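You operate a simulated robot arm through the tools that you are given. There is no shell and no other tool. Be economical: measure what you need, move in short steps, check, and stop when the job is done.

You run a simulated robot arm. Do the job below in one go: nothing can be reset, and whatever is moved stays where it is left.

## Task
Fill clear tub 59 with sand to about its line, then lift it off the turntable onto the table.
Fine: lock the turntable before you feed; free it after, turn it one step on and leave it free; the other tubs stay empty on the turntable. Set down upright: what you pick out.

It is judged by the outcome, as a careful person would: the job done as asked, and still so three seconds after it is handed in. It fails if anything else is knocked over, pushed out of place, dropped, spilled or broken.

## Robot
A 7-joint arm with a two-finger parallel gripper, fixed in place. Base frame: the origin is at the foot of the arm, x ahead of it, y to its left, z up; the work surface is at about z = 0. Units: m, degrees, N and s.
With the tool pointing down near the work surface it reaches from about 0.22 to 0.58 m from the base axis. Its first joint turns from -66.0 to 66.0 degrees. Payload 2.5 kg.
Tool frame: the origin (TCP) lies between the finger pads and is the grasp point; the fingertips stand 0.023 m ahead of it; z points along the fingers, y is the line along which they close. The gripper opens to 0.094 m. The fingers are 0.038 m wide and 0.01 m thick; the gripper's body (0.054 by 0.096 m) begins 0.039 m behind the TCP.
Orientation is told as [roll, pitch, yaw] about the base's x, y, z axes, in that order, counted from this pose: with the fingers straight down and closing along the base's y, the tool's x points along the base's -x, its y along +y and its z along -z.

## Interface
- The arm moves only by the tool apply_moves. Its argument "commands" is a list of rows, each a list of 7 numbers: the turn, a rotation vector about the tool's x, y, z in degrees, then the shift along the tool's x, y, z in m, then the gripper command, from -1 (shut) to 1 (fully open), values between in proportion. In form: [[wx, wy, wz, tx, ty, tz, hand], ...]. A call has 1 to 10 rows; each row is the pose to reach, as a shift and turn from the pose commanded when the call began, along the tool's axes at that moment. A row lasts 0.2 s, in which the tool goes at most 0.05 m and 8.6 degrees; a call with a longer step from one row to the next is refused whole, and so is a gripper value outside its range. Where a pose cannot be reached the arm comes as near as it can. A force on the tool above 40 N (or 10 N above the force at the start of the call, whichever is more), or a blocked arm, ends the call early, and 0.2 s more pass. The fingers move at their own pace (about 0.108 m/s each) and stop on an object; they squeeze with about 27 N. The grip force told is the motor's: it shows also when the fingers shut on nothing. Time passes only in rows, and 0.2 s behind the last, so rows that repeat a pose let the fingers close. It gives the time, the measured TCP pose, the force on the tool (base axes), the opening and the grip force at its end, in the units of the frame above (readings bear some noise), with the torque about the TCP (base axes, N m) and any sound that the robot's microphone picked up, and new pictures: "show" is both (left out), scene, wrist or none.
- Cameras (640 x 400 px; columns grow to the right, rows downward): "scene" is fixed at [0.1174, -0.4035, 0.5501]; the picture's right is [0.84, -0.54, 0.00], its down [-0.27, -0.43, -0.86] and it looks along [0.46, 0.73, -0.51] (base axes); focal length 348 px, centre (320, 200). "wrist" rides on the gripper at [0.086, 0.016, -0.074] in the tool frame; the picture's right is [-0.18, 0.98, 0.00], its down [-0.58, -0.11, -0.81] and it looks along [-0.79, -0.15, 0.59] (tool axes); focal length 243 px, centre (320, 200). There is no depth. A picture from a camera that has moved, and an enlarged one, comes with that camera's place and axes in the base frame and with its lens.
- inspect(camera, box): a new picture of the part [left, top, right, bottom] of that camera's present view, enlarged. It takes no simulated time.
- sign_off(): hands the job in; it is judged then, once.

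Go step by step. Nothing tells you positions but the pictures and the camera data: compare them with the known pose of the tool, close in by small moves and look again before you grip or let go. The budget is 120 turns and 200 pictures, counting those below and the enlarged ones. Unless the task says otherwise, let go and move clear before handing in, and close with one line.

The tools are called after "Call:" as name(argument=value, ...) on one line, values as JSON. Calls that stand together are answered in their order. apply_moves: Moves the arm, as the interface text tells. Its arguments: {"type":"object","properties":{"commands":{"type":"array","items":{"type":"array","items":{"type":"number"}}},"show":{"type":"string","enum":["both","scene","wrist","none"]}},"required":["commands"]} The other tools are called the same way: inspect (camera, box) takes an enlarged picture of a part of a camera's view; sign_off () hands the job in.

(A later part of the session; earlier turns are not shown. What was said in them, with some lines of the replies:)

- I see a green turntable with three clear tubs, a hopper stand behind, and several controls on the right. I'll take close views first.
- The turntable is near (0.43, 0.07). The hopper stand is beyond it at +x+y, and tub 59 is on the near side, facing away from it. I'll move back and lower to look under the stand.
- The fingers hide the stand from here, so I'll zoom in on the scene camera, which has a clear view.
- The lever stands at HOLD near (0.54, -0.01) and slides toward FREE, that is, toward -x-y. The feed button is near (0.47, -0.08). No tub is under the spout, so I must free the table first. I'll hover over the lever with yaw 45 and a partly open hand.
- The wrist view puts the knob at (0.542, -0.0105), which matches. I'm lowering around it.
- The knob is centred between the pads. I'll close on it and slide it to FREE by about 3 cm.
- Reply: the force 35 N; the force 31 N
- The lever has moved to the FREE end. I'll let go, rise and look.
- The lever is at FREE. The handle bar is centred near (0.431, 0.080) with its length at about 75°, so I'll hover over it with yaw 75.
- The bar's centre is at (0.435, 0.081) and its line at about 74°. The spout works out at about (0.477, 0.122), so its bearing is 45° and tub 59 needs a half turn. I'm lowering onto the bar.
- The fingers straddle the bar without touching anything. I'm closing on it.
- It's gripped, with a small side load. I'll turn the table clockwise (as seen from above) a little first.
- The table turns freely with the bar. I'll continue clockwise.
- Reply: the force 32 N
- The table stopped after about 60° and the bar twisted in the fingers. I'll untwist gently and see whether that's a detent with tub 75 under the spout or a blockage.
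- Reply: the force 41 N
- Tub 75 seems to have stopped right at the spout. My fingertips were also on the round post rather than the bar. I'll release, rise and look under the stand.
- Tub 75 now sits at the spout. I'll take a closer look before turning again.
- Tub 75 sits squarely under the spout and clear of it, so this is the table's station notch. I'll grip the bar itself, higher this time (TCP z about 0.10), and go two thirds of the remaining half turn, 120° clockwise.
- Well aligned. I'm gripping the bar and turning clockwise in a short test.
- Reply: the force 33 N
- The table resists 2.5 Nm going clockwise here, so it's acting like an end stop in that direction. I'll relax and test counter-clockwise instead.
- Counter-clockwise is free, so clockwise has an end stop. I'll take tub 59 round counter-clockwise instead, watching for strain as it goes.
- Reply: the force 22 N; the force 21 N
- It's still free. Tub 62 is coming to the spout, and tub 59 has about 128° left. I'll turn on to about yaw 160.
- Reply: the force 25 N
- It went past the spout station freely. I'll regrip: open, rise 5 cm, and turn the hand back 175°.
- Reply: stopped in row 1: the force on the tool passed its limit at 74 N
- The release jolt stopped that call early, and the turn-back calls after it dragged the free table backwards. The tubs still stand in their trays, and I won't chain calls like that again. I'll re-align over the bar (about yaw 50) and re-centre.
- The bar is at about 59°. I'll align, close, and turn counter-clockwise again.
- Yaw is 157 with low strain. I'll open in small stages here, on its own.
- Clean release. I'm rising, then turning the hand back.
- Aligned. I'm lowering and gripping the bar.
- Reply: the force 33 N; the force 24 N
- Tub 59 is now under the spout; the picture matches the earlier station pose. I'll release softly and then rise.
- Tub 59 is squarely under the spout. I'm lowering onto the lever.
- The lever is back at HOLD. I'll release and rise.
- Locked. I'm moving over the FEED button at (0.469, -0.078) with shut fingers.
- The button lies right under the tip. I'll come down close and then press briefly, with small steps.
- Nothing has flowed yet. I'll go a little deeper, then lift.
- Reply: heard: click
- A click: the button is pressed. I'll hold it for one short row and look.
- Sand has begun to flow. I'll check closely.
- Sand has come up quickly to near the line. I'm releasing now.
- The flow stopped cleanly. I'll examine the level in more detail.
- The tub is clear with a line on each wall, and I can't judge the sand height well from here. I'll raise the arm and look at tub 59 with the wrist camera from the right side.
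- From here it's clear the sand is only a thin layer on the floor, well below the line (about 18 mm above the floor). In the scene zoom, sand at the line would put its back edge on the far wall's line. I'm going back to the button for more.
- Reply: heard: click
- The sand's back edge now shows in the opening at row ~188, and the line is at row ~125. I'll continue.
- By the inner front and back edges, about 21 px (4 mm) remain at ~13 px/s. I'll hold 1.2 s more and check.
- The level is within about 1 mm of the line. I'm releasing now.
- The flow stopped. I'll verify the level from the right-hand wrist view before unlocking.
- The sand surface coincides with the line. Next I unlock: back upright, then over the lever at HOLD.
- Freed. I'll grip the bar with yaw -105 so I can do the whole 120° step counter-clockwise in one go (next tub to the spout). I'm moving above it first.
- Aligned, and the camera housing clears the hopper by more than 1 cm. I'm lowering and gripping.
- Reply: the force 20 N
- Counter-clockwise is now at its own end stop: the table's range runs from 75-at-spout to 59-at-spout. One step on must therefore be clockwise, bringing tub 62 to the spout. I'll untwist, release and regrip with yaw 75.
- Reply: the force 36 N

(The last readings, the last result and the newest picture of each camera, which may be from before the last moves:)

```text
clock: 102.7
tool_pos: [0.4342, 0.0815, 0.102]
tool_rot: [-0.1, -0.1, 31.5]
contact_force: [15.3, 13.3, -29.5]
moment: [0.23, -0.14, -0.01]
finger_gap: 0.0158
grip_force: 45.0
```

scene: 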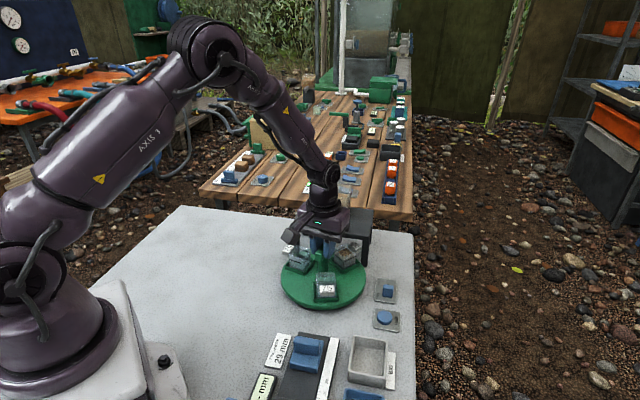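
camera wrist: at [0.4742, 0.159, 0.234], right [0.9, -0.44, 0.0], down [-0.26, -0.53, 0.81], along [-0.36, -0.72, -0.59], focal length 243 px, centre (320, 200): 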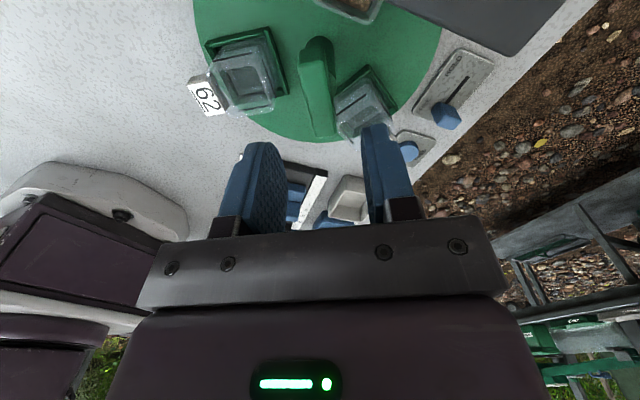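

Call:
apply_moves(commands=[[0, 0, 4, 0, 0, 0, -1], [0, 0, 9, 0, 0, 0, -1], [0, 0, 14, 0, 0, 0, -1], [0, 0, 19, 0, 0, 0, -1], [0, 0, 24, 0, 0, 0, -1], [0, 0, 29, 0, 0, 0, -1], [0, 0, 34, 0, 0, 0, -1], [0, 0, 39, 0, 0, 0, -1]], show="none")

Call:
apply_moves(commands=[[0, 0, 4, 0, 0, 0, -1], [0, 0, 9, 0, 0, 0, -1], [0, 0, 14, 0, 0, 0, -1], [0, 0, 19, 0, 0, 0, -1], [0, 0, 24, 0, 0, 0, -1], [0, 0, 29, 0, 0, 0, -1], [0, 0, 34, 0, 0, 0, -1], [0, 0, 38, 0, 0, 0, -1]])

Call:
inspect(camera="scene", box=[270, 200, 380, 300])

```text
clock: 104.5
tool_pos: [0.4341, 0.0812, 0.1016]
tool_rot: [0.1, 0.0, -7.5]
contact_force: [4.9, 16.9, -22.3]
moment: [-0.07, -1.15, 0.03]
finger_gap: 0.0158
grip_force: 44.5
```

```text
clock: 106.3
tool_pos: [0.4344, 0.0819, 0.1027]
tool_rot: [0.0, 0.0, -45.5]
contact_force: [-7.5, 15.4, 7.2]
moment: [-0.77, -0.85, 0.03]
finger_gap: 0.0162
grip_force: 45.1
camera wrist: at [0.3858, 0.1543, 0.1756], right [0.83, 0.56, 0.0], down [0.33, -0.49, 0.81], along [0.45, -0.67, -0.59], focal length 243 px, centre (320, 200)
```

scene: 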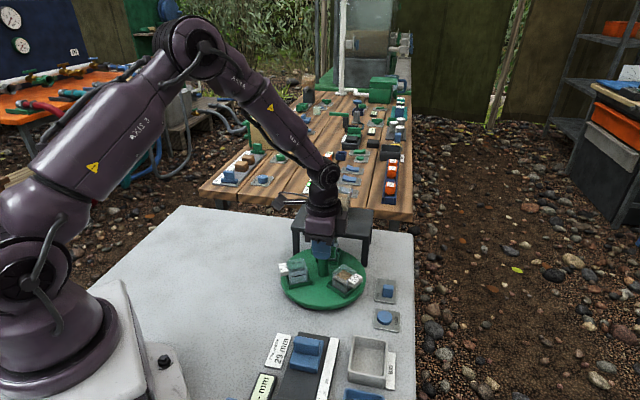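
wrist: 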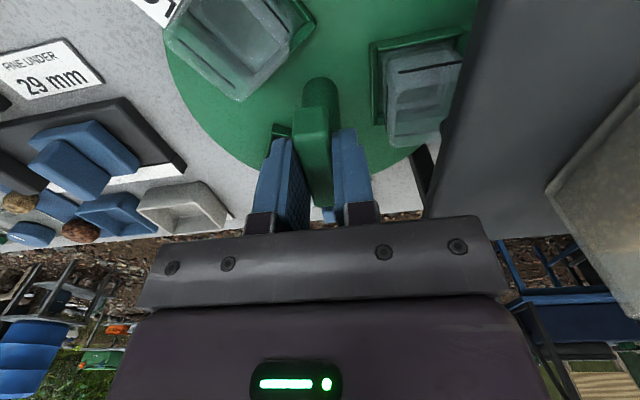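

```text
4.00 times, centred on (325, 250) of scene
camera zoom: at [0.1174, -0.4035, 0.5501], right [0.84, -0.54, 0.0], down [-0.27, -0.43, -0.86], along [0.46, 0.73, -0.51], focal length 1390 px, centre (300, 0)
```

zoom: 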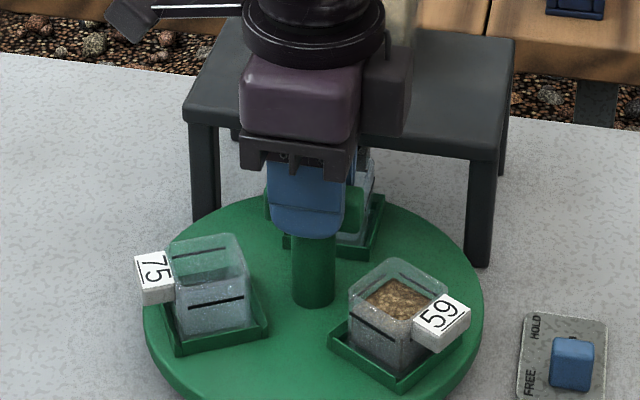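

One step done: tub 62 is at the spout, and tub 59, full to the line, is at the right. I'll release softly.

Call:
apply_moves(commands=[[0, 0, 0, 0, 0, 0, -0.64], [0, 0, 0, 0, 0, 0, -0.6], [0, 0, 0, 0, 0, 0, -0.5], [0, 0, 0, 0, 0, 0, -0.3], [0, 0, 0, 0, 0, 0, -0.1]], show="none")

```text
clock: 107.5
tool_pos: [0.4367, 0.0811, 0.1]
tool_rot: [0.0, 0.0, -45.5]
contact_force: [0.4, 0.2, 0.2]
moment: [0.02, -0.04, -0.02]
finger_gap: 0.0423
grip_force: 0.1
```

Call:
apply_moves(commands=[[0, 0, 0, 0, 0, -0.04, -0.1], [0, 0, 0, 0, 0, -0.08, -0.1], [0, 0, -8, -0.013, -0.008, -0.08, 0.28], [0, 0, -16, -0.026, -0.016, -0.08, 0.28], [0, 0, -24, -0.039, -0.023, -0.08, 0.28], [0, 0, -32, -0.0512, -0.0307, -0.08, 0.28], [0, 0, -40, -0.0512, -0.0307, -0.08, 0.28], [0, 0, -48, -0.0512, -0.0307, -0.08, 0.28], [0, 0, -56, -0.0512, -0.0307, -0.08, 0.28], [0, 0, -62, -0.0512, -0.0307, -0.08, 0.28]], show="none")

Call:
apply_moves(commands=[[0, 0, -8, 0, 0, 0, 0.28], [0, 0, -16, 0, 0, 0, 0.28], [0, 0, -24, 0, 0, 0, 0.28], [0, 0, -32, 0, 0, 0, 0.28], [0, 0, -40, 0, 0, 0, 0.28], [0, 0, -48, 0, 0, 0, 0.28], [0, 0, -56, 0, 0, 0, 0.28], [0, 0, -64, 0, 0, 0, 0.28], [0, 0, -72, 0, 0, 0, 0.28], [0, 0, -80, 0, 0, 0, 0.28]], show="none")

Call:
apply_moves(commands=[[0, 0, -8, 0, 0, 0, 0.28], [0, 0, -8, 0, 0, 0, 0.28]])

Call:
inspect(camera="wrist", box=[190, 0, 440, 190])

Call:
inspect(camera="scene", box=[270, 220, 400, 310])

```text
clock: 109.7
tool_pos: [0.4487, 0.0229, 0.1803]
tool_rot: [-0.1, -0.1, 16.6]
contact_force: [-0.6, 0.2, 0.5]
moment: [0.0, 0.0, -0.03]
finger_gap: 0.0599
grip_force: 0.0
```

```text
clock: 111.9
tool_pos: [0.4479, 0.022, 0.1806]
tool_rot: [0.0, 0.1, 96.6]
contact_force: [-0.2, 0.0, 0.0]
moment: [0.02, 0.02, -0.01]
finger_gap: 0.0602
grip_force: 0.1
```

```text
clock: 112.5
tool_pos: [0.4483, 0.0225, 0.1805]
tool_rot: [0.1, 0.0, 104.6]
contact_force: [0.7, -0.3, 0.5]
moment: [0.02, 0.01, -0.04]
finger_gap: 0.0602
grip_force: 0.0
camera wrist: at [0.4549, -0.0653, 0.2549], right [-1.0, -0.07, 0.0], down [-0.04, 0.59, 0.81], along [-0.06, 0.8, -0.59], focal length 243 px, centre (320, 200)
```

scene: 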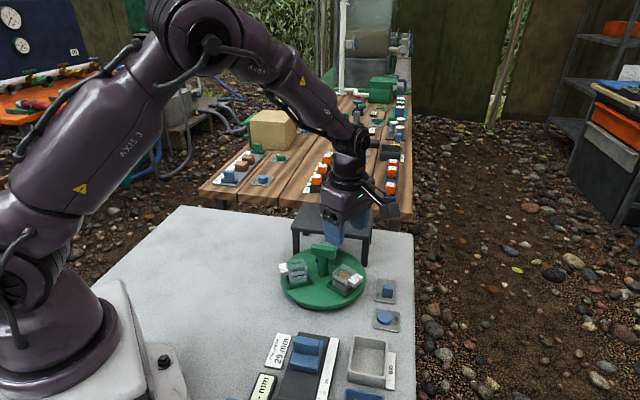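
wrist: 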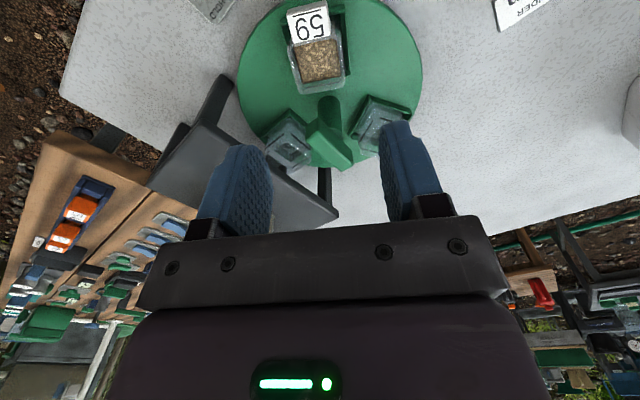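

```text
2.11 times, centred on (315, 95) of wrist
camera zoom: at [0.4549, -0.0653, 0.2549], right [-1.0, -0.07, 0.0], down [-0.04, 0.59, 0.81], along [-0.06, 0.8, -0.59], focal length 511 px, centre (330, 421)
```

zoom: 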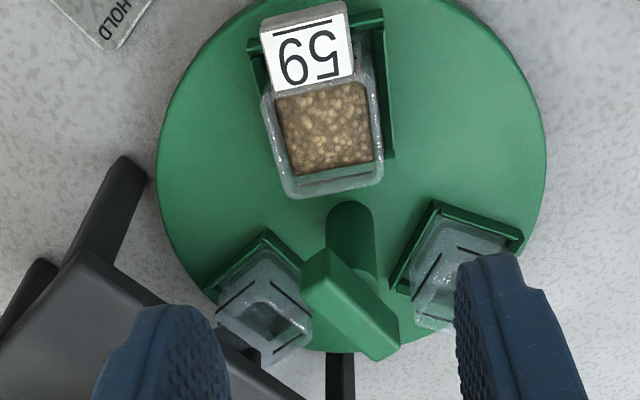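

```text
4.44 times, centred on (335, 265) of scene
camera zoom: at [0.1174, -0.4035, 0.5501], right [0.84, -0.54, 0.0], down [-0.27, -0.43, -0.86], along [0.46, 0.73, -0.51], focal length 1544 px, centre (253, -89)
```

zoom: 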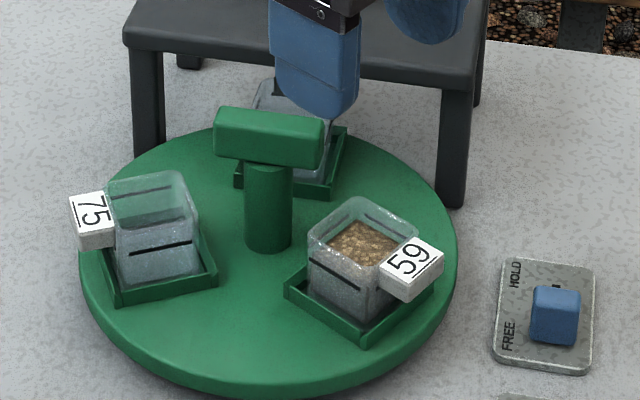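

Tub 59 is about 0.043 m wide at (0.450, 0.024), and the hand is in line with it. I'll open a bit more and come down in stages.

Call:
apply_moves(commands=[[0, 0, 0, 0.001, -0.002, 0.03, 0.6], [0, 0, 0, 0.001, -0.002, 0.06, 0.6], [0, 0, 0, 0.001, -0.002, 0.085, 0.6], [0, 0, 0, 0.001, -0.002, 0.1, 0.6]], show="none")

Call:
inspect(camera="wrist", box=[170, 0, 470, 220])

Call:
inspect(camera="scene", box=[290, 210, 400, 310])

```text
clock: 113.5
tool_pos: [0.4502, 0.0217, 0.0798]
tool_rot: [0.0, 0.1, 104.5]
contact_force: [0.4, 0.3, 1.1]
moment: [0.0, 0.01, 0.02]
finger_gap: 0.075
grip_force: 0.1
```

```text
1.82 times, centred on (320, 110) of wrist
camera zoom: at [0.4565, -0.0663, 0.1542], right [-1.0, -0.07, 0.0], down [-0.04, 0.59, 0.81], along [-0.05, 0.8, -0.59], focal length 441 px, centre (320, 364)
```

zoom: 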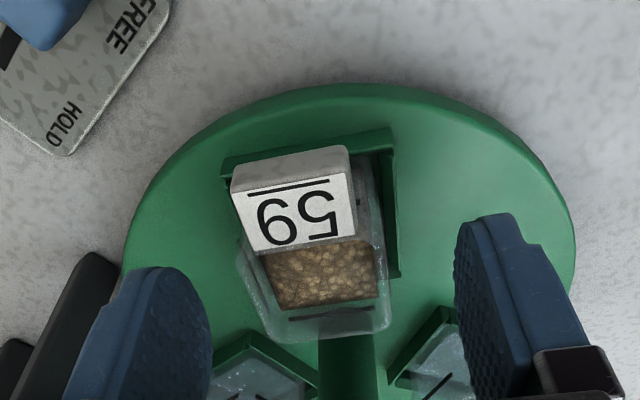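

```text
4.00 times, centred on (345, 260) of scene
camera zoom: at [0.1174, -0.4035, 0.5501], right [0.84, -0.54, 0.0], down [-0.27, -0.43, -0.86], along [0.46, 0.73, -0.51], focal length 1390 px, centre (220, -40)
```

zoom: 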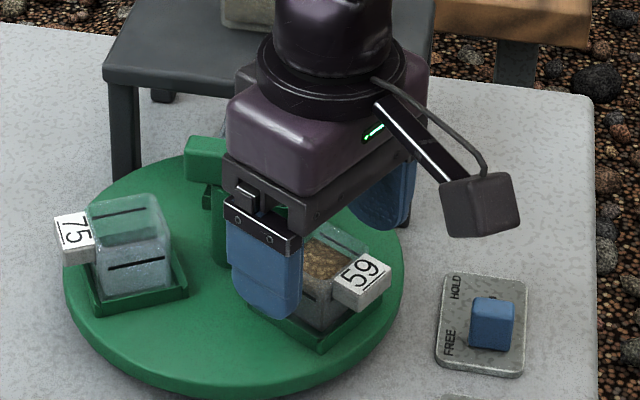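

I'm shifting 2 mm, dropping the last 2 cm and closing gently.

Call:
apply_moves(commands=[[0, 0, 0, 0, -0.002, 0.01, 0.6], [0, 0, 0, 0, -0.002, 0.02, 0.6], [0, 0, 0, 0, -0.002, 0.021, 0.3]], show="none")

Call:
inspect(camera="scene", box=[310, 230, 400, 310])

Call:
inspect(camera="wrist", box=[170, 0, 470, 220])

```text
clock: 114.3
tool_pos: [0.4529, 0.0219, 0.0599]
tool_rot: [0.0, 0.1, 104.5]
contact_force: [0.0, -0.7, 0.0]
moment: [0.0, -0.02, -0.01]
finger_gap: 0.0609
grip_force: 0.2
```

```text
5.00 times, centred on (355, 270) of scene
camera zoom: at [0.1174, -0.4035, 0.5501], right [0.84, -0.54, 0.0], down [-0.27, -0.43, -0.86], along [0.46, 0.73, -0.51], focal length 1737 px, centre (145, -150)
```

zoom: 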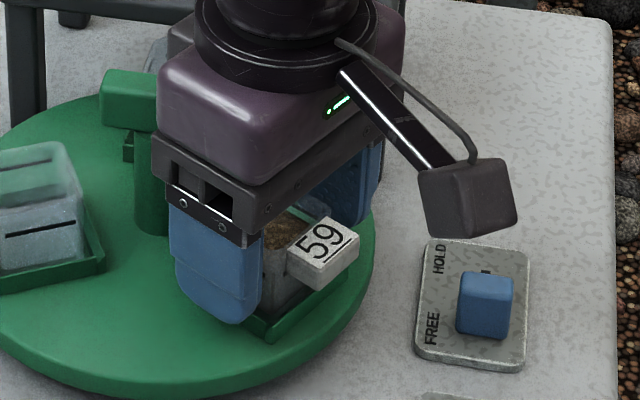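

```text
1.82 times, centred on (320, 110) of wrist
camera zoom: at [0.4587, -0.0658, 0.134], right [-1.0, -0.07, 0.0], down [-0.04, 0.59, 0.81], along [-0.05, 0.8, -0.59], focal length 441 px, centre (320, 364)
```

zoom: 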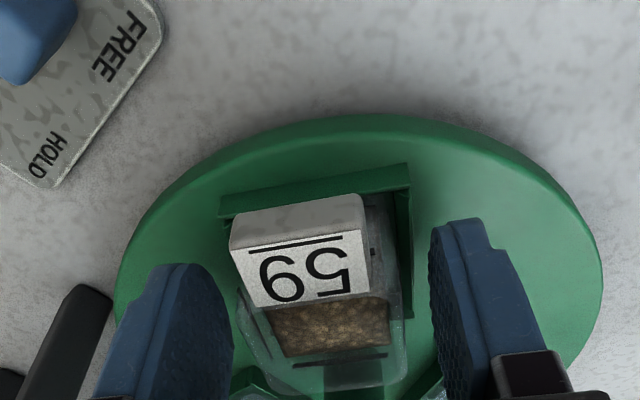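

Centred. I'm closing.

Call:
apply_moves(commands=[[0, 0, 0, 0, 0, 0, 0.1], [0, 0, 0, 0, 0, 0, 0], [0, 0, 0, 0, 0, 0, -0.1], [0, 0, 0, 0, 0, 0, -0.3], [0, 0, 0, 0, 0, 0, -1], [0, 0, 0, 0, 0, 0, -1]], show="none")

Call:
inspect(camera="wrist", box=[170, 0, 470, 220])

```text
clock: 115.7
tool_pos: [0.4513, 0.0225, 0.0598]
tool_rot: [0.0, 0.1, 104.6]
contact_force: [-0.1, 0.4, -0.2]
moment: [0.03, -0.01, 0.02]
finger_gap: 0.04
grip_force: 26.7
```

```text
1.82 times, centred on (320, 110) of wrist
camera zoom: at [0.4586, -0.0658, 0.1341], right [-1.0, -0.07, 0.0], down [-0.04, 0.59, 0.81], along [-0.05, 0.8, -0.59], focal length 441 px, centre (320, 364)
```

zoom: 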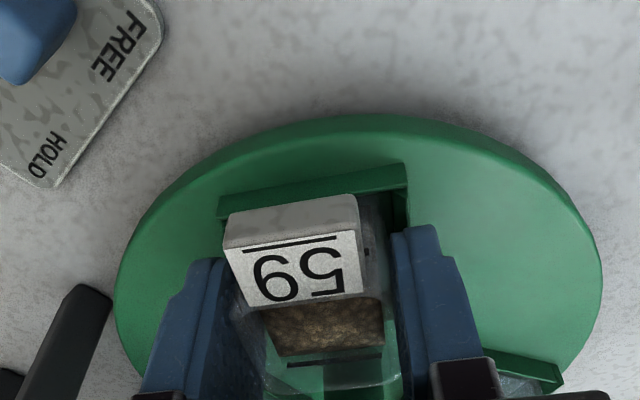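

Gripped at 40 mm. I'm lifting straight up slowly.

Call:
apply_moves(commands=[[0, 0, 0, 0, 0, -0.005, -1], [0, 0, 0, 0, 0, -0.013, -1], [0, 0, 0, 0, 0, -0.023, -1], [0, 0, 0, 0, 0, -0.035, -1], [0, 0, 0, 0, 0, -0.047, -1], [0, 0, 0, 0, 0, -0.059, -1], [0, 0, 0, 0, 0, -0.07, -1], [0, 0, 0, 0, 0, -0.08, -1]])

Call:
inspect(camera="scene", box=[270, 200, 400, 310])

```text
clock: 117.5
tool_pos: [0.4519, 0.0214, 0.1388]
tool_rot: [0.0, 0.1, 104.6]
contact_force: [-0.1, 0.0, -0.2]
moment: [0.01, 0.0, 0.02]
finger_gap: 0.0397
grip_force: 27.2
camera wrist: at [0.4588, -0.0659, 0.2139], right [-1.0, -0.07, 0.0], down [-0.04, 0.59, 0.81], along [-0.06, 0.8, -0.59], focal length 243 px, centre (320, 200)
```

scene: 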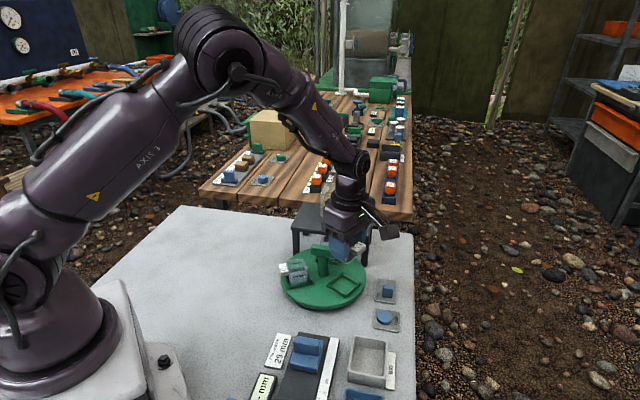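
wrist: 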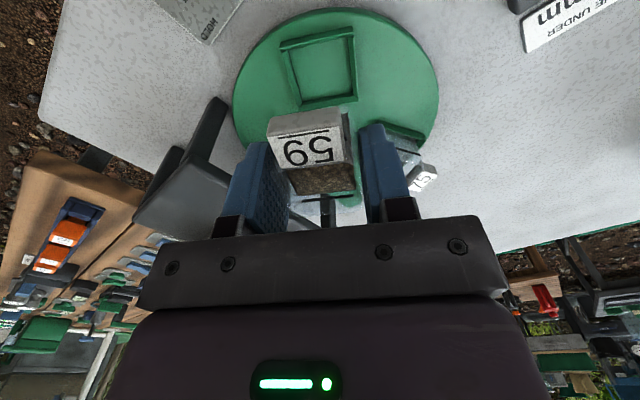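

```text
3.64 times, centred on (335, 255) of scene
camera zoom: at [0.1174, -0.4035, 0.5501], right [0.84, -0.54, 0.0], down [-0.27, -0.43, -0.86], along [0.46, 0.73, -0.51], focal length 1264 px, centre (266, 0)
```

zoom: 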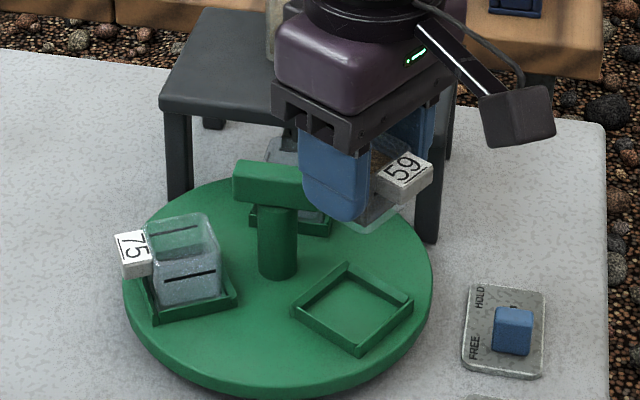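

It lifted cleanly. I'll carry it level to bare table at about (0.30, 0.17), first raising a little.

Call:
apply_moves(commands=[[0, 0, 0, 0, 0, -0.015, -1], [0, 0, 0, -0.005, 0.003, -0.03, -1], [0, 0, 0, -0.022, 0.013, -0.037, -1], [0, 0, 0, -0.046, 0.028, -0.037, -1], [0, 0, 0, -0.071, 0.043, -0.037, -1], [0, 0, 0, -0.096, 0.058, -0.037, -1], [0, 0, 0, -0.121, 0.073, -0.037, -1], [0, 0, 0, -0.146, 0.088, -0.037, -1], [0, 0, 0, -0.17, 0.102, -0.037, -1], [0, 0, 0, -0.1825, 0.1096, -0.037, -1]])

```text
clock: 119.7
tool_pos: [0.3013, 0.172, 0.1767]
tool_rot: [0.0, 0.1, 104.6]
contact_force: [0.3, 0.6, -1.0]
moment: [-0.02, -0.03, 0.01]
finger_gap: 0.0397
grip_force: 26.8
camera wrist: at [0.3078, 0.0837, 0.2516], right [-1.0, -0.07, 0.0], down [-0.04, 0.59, 0.81], along [-0.05, 0.8, -0.59], focal length 243 px, centre (320, 200)
```

scene: 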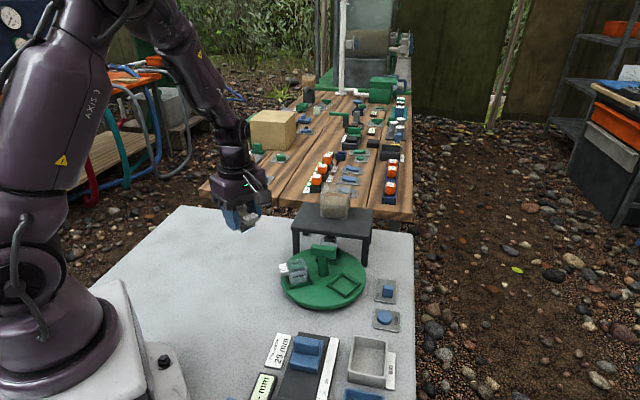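
wrist: 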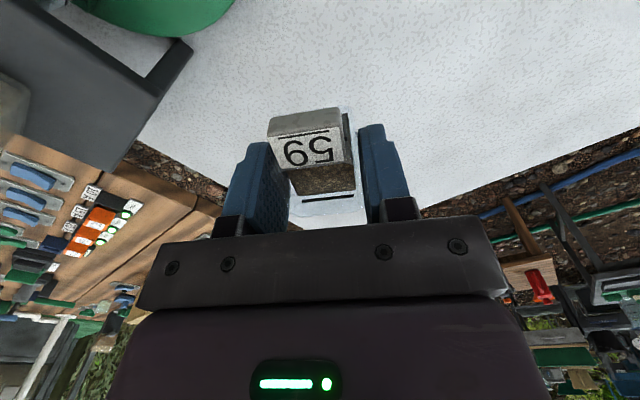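

The table is clear below. I'm lowering to about z 0.06 and looking.

Call:
apply_moves(commands=[[0, 0, 0, 0, 0, 0.02, -1], [0, 0, 0, 0, 0, 0.045, -1], [0, 0, 0, 0, 0, 0.07, -1], [0, 0, 0, 0, 0, 0.092, -1], [0, 0, 0, 0, 0, 0.108, -1], [0, 0, 0, 0, 0, 0.117, -1]], show="none")

Call:
inspect(camera="scene", box=[205, 210, 305, 310])

```text
clock: 121.1
tool_pos: [0.3025, 0.1702, 0.0618]
tool_rot: [0.0, 0.1, 104.5]
contact_force: [0.0, -1.0, -0.1]
moment: [0.02, 0.01, 0.0]
finger_gap: 0.0399
grip_force: 27.3
```

```text
4.00 times, centred on (255, 260) of scene
camera zoom: at [0.1174, -0.4035, 0.5501], right [0.84, -0.54, 0.0], down [-0.27, -0.43, -0.86], along [0.46, 0.73, -0.51], focal length 1390 px, centre (580, -40)
```

zoom: 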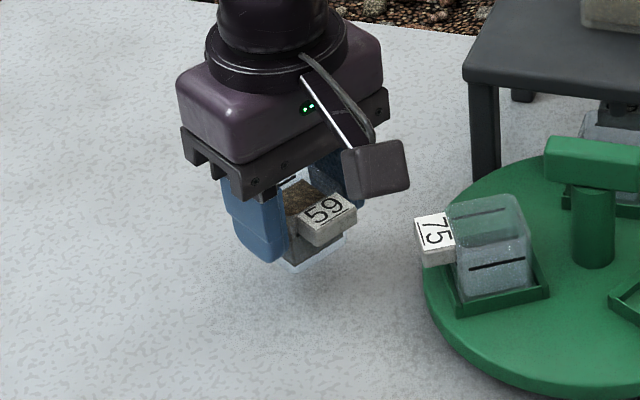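

Call:
apply_moves(commands=[[0, 0, 0, 0, 0, 0.004, -1], [0, 0, 0, 0, 0, 0.008, -1], [0, 0, 0, 0, 0, 0.011, -1]], show="none")

Call:
inspect(camera="scene", box=[235, 245, 305, 295])

```text
clock: 121.9
tool_pos: [0.3026, 0.1709, 0.0468]
tool_rot: [0.0, 0.1, 104.5]
contact_force: [0.6, 0.6, -0.8]
moment: [0.01, -0.02, 0.02]
finger_gap: 0.0396
grip_force: 26.7
```

```text
8.00 times, centred on (270, 270) of scene
camera zoom: at [0.1174, -0.4035, 0.5501], right [0.84, -0.54, 0.0], down [-0.27, -0.43, -0.86], along [0.46, 0.73, -0.51], focal length 2780 px, centre (720, -360)
```

zoom: 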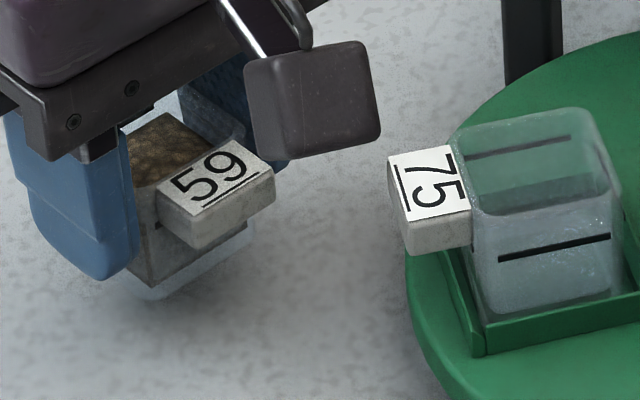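

Call:
apply_moves(commands=[[0, 0, 0, 0, 0, 0.0015, -1], [0, 0, 0, 0, 0, 0.003, -1], [0, 0, 0, 0, 0, 0.0045, -1]], show="none")

Call:
apply_moves(commands=[[0, 0, 0, 0, 0, 0.0015, -1], [0, 0, 0, 0, 0, 0.003, -1]], show="none")

Call:
inspect(camera="scene", box=[235, 245, 305, 295])

```text
clock: 122.7
tool_pos: [0.3015, 0.1706, 0.0442]
tool_rot: [0.0, 0.1, 104.6]
contact_force: [-0.5, 0.2, -1.3]
moment: [-0.03, -0.02, 0.01]
finger_gap: 0.0396
grip_force: 27.3
```

```text
clock: 123.3
tool_pos: [0.3015, 0.1715, 0.0405]
tool_rot: [0.0, 0.0, 104.4]
contact_force: [0.0, 0.5, -0.4]
moment: [0.0, 0.0, 0.03]
finger_gap: 0.0399
grip_force: 27.2
```

```text
8.00 times, centred on (270, 270) of scene
camera zoom: at [0.1174, -0.4035, 0.5501], right [0.84, -0.54, 0.0], down [-0.27, -0.43, -0.86], along [0.46, 0.73, -0.51], focal length 2780 px, centre (720, -360)
```

zoom: 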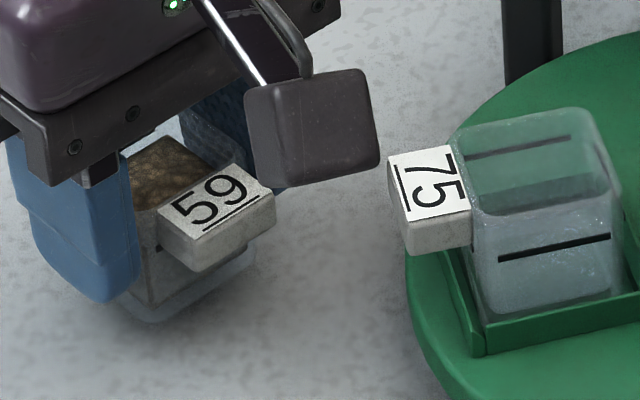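

Call:
apply_moves(commands=[[0, 0, 0, 0, 0, 0.0015, -1], [0, 0, 0, 0, 0, 0.003, -1]], show="none")

Call:
apply_moves(commands=[[0, 0, 0, 0, 0, 0.0012, -1], [0, 0, 0, 0, 0, 0.0025, -1]], show="none")

Call:
inspect(camera="scene", box=[235, 245, 305, 295])

```text
clock: 123.9
tool_pos: [0.3001, 0.1713, 0.0378]
tool_rot: [0.0, 0.1, 104.5]
contact_force: [0.5, 0.8, -1.0]
moment: [-0.01, 0.0, 0.01]
finger_gap: 0.0398
grip_force: 27.2
```

```text
clock: 124.5
tool_pos: [0.3009, 0.1714, 0.0353]
tool_rot: [0.0, 0.1, 104.6]
contact_force: [-4.0, -2.1, 13.6]
moment: [0.03, 0.18, 0.05]
finger_gap: 0.0396
grip_force: 27.3
```

```text
8.00 times, centred on (270, 270) of scene
camera zoom: at [0.1174, -0.4035, 0.5501], right [0.84, -0.54, 0.0], down [-0.27, -0.43, -0.86], along [0.46, 0.73, -0.51], focal length 2780 px, centre (720, -360)
```

zoom: 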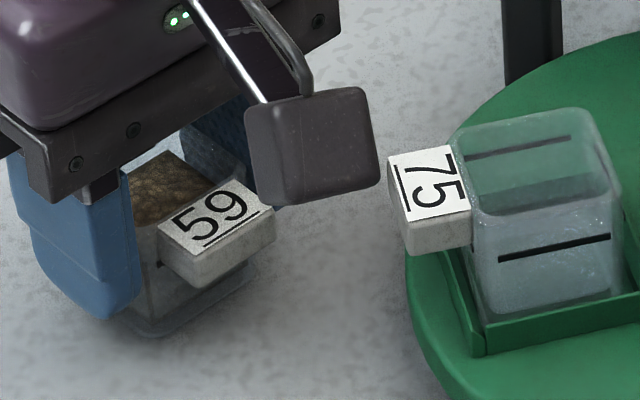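

It touches down (13.6 N). I'll ease off 0.7 mm and open gently.

Call:
apply_moves(commands=[[0, 0, 0, 0, 0, -0.0007, -1], [0, 0, 0, 0, 0, -0.0007, -0.14], [0, 0, 0, 0, 0, -0.0007, -0.1], [0, 0, 0, 0, 0, -0.0007, 0.0], [0, 0, 0, 0, 0, -0.0007, 0.2], [0, 0, 0, 0, 0, -0.0007, 0.5]], show="none")

Call:
inspect(camera="scene", box=[235, 245, 305, 295])

```text
clock: 125.9
tool_pos: [0.3009, 0.1713, 0.0361]
tool_rot: [0.0, 0.0, 104.5]
contact_force: [-0.7, -0.5, 0.3]
moment: [0.04, 0.0, -0.03]
finger_gap: 0.0707
grip_force: 0.0
```

```text
8.00 times, centred on (270, 270) of scene
camera zoom: at [0.1174, -0.4035, 0.5501], right [0.84, -0.54, 0.0], down [-0.27, -0.43, -0.86], along [0.46, 0.73, -0.51], focal length 2780 px, centre (720, -360)
```

zoom: 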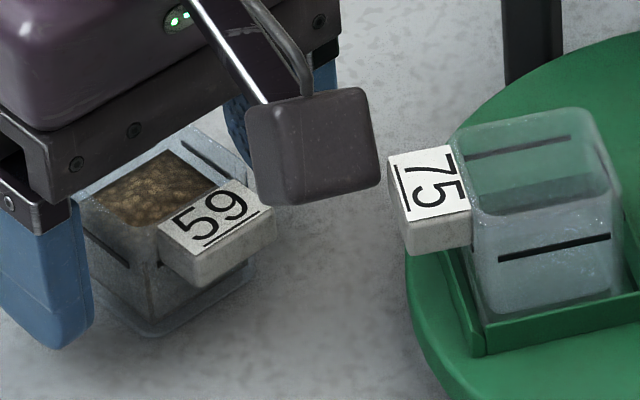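

The tub stands upright and released. I'm rising straight up and backing off.

Call:
apply_moves(commands=[[0, 0, 0, 0, 0, -0.015, 0.6], [0, 0, 0, 0, 0, -0.04, 0.6], [0, 0, 0, 0, 0, -0.08, 0.6], [0, 0, 0, 0, 0, -0.12, 0.6], [0, 0, 0, 0, 0, -0.16, 0.6], [0, 0, 0, 0, 0, -0.2, 0.6], [0, 0, 0, 0, 0.04, -0.22, 0.6], [0, 0, 0, 0, 0.06, -0.22, 0.6]])

Call:
inspect(camera="scene", box=[220, 210, 410, 340])

Call:
inspect(camera="scene", box=[235, 245, 305, 295])

```text
clock: 127.7
tool_pos: [0.2422, 0.1567, 0.255]
tool_rot: [0.1, 0.0, 104.5]
contact_force: [-0.4, 0.1, 0.5]
moment: [0.04, 0.02, -0.02]
finger_gap: 0.0752
grip_force: 0.1
camera wrist: at [0.2488, 0.0683, 0.3294], right [-1.0, -0.07, 0.0], down [-0.04, 0.59, 0.81], along [-0.06, 0.8, -0.59], focal length 243 px, centre (320, 200)
```

scene: 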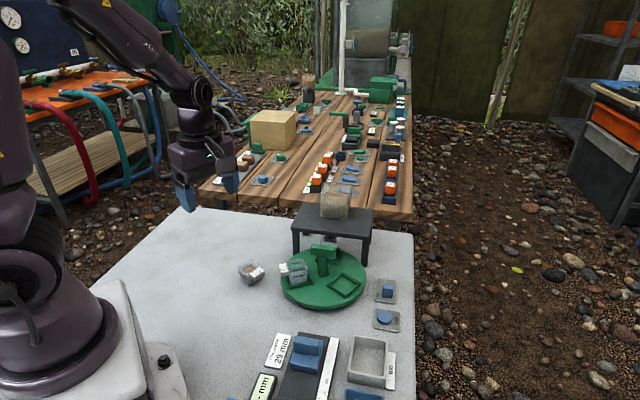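
wrist: 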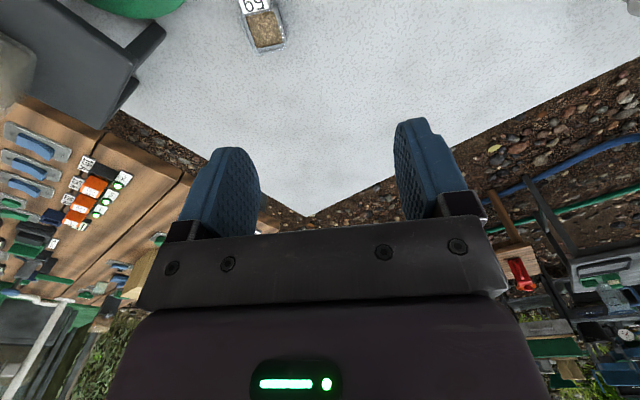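

```text
3.08 times, centred on (315, 275) of scene
camera zoom: at [0.1174, -0.4035, 0.5501], right [0.84, -0.54, 0.0], down [-0.27, -0.43, -0.86], along [0.46, 0.73, -0.51], focal length 1069 px, centre (335, -31)
```

zoom: 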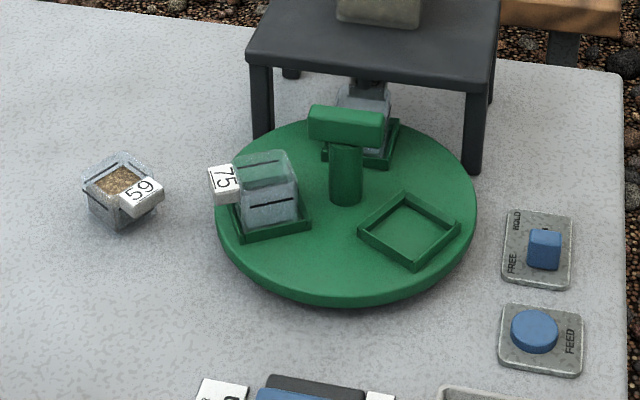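

```text
8.00 times, centred on (270, 270) of scene
camera zoom: at [0.1174, -0.4035, 0.5501], right [0.84, -0.54, 0.0], down [-0.27, -0.43, -0.86], along [0.46, 0.73, -0.51], focal length 2780 px, centre (720, -360)
```

zoom: 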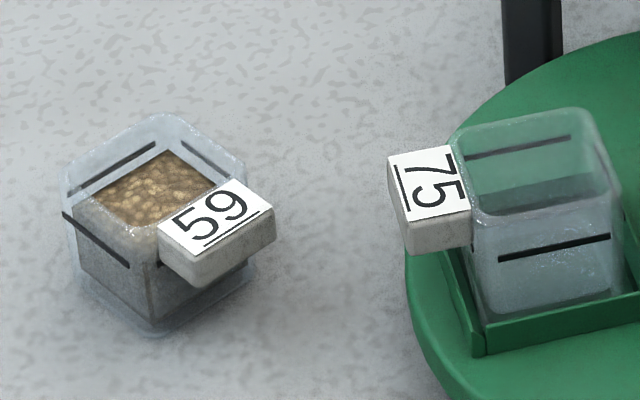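

Tub 59 stands upright on the table, filled to about its line. The table is one step on, the lever is at FREE, and the empty tubs are in their trays. The arm is clear, so I'm handing in.

Call:
sign_off()

```text
The job is handed in.
```

Tub 59 is filled with sand to about its line and stands upright on the table. The turntable was locked for the feed; it is now one step on and left free, with tubs 62 and 75 still empty in their trays.
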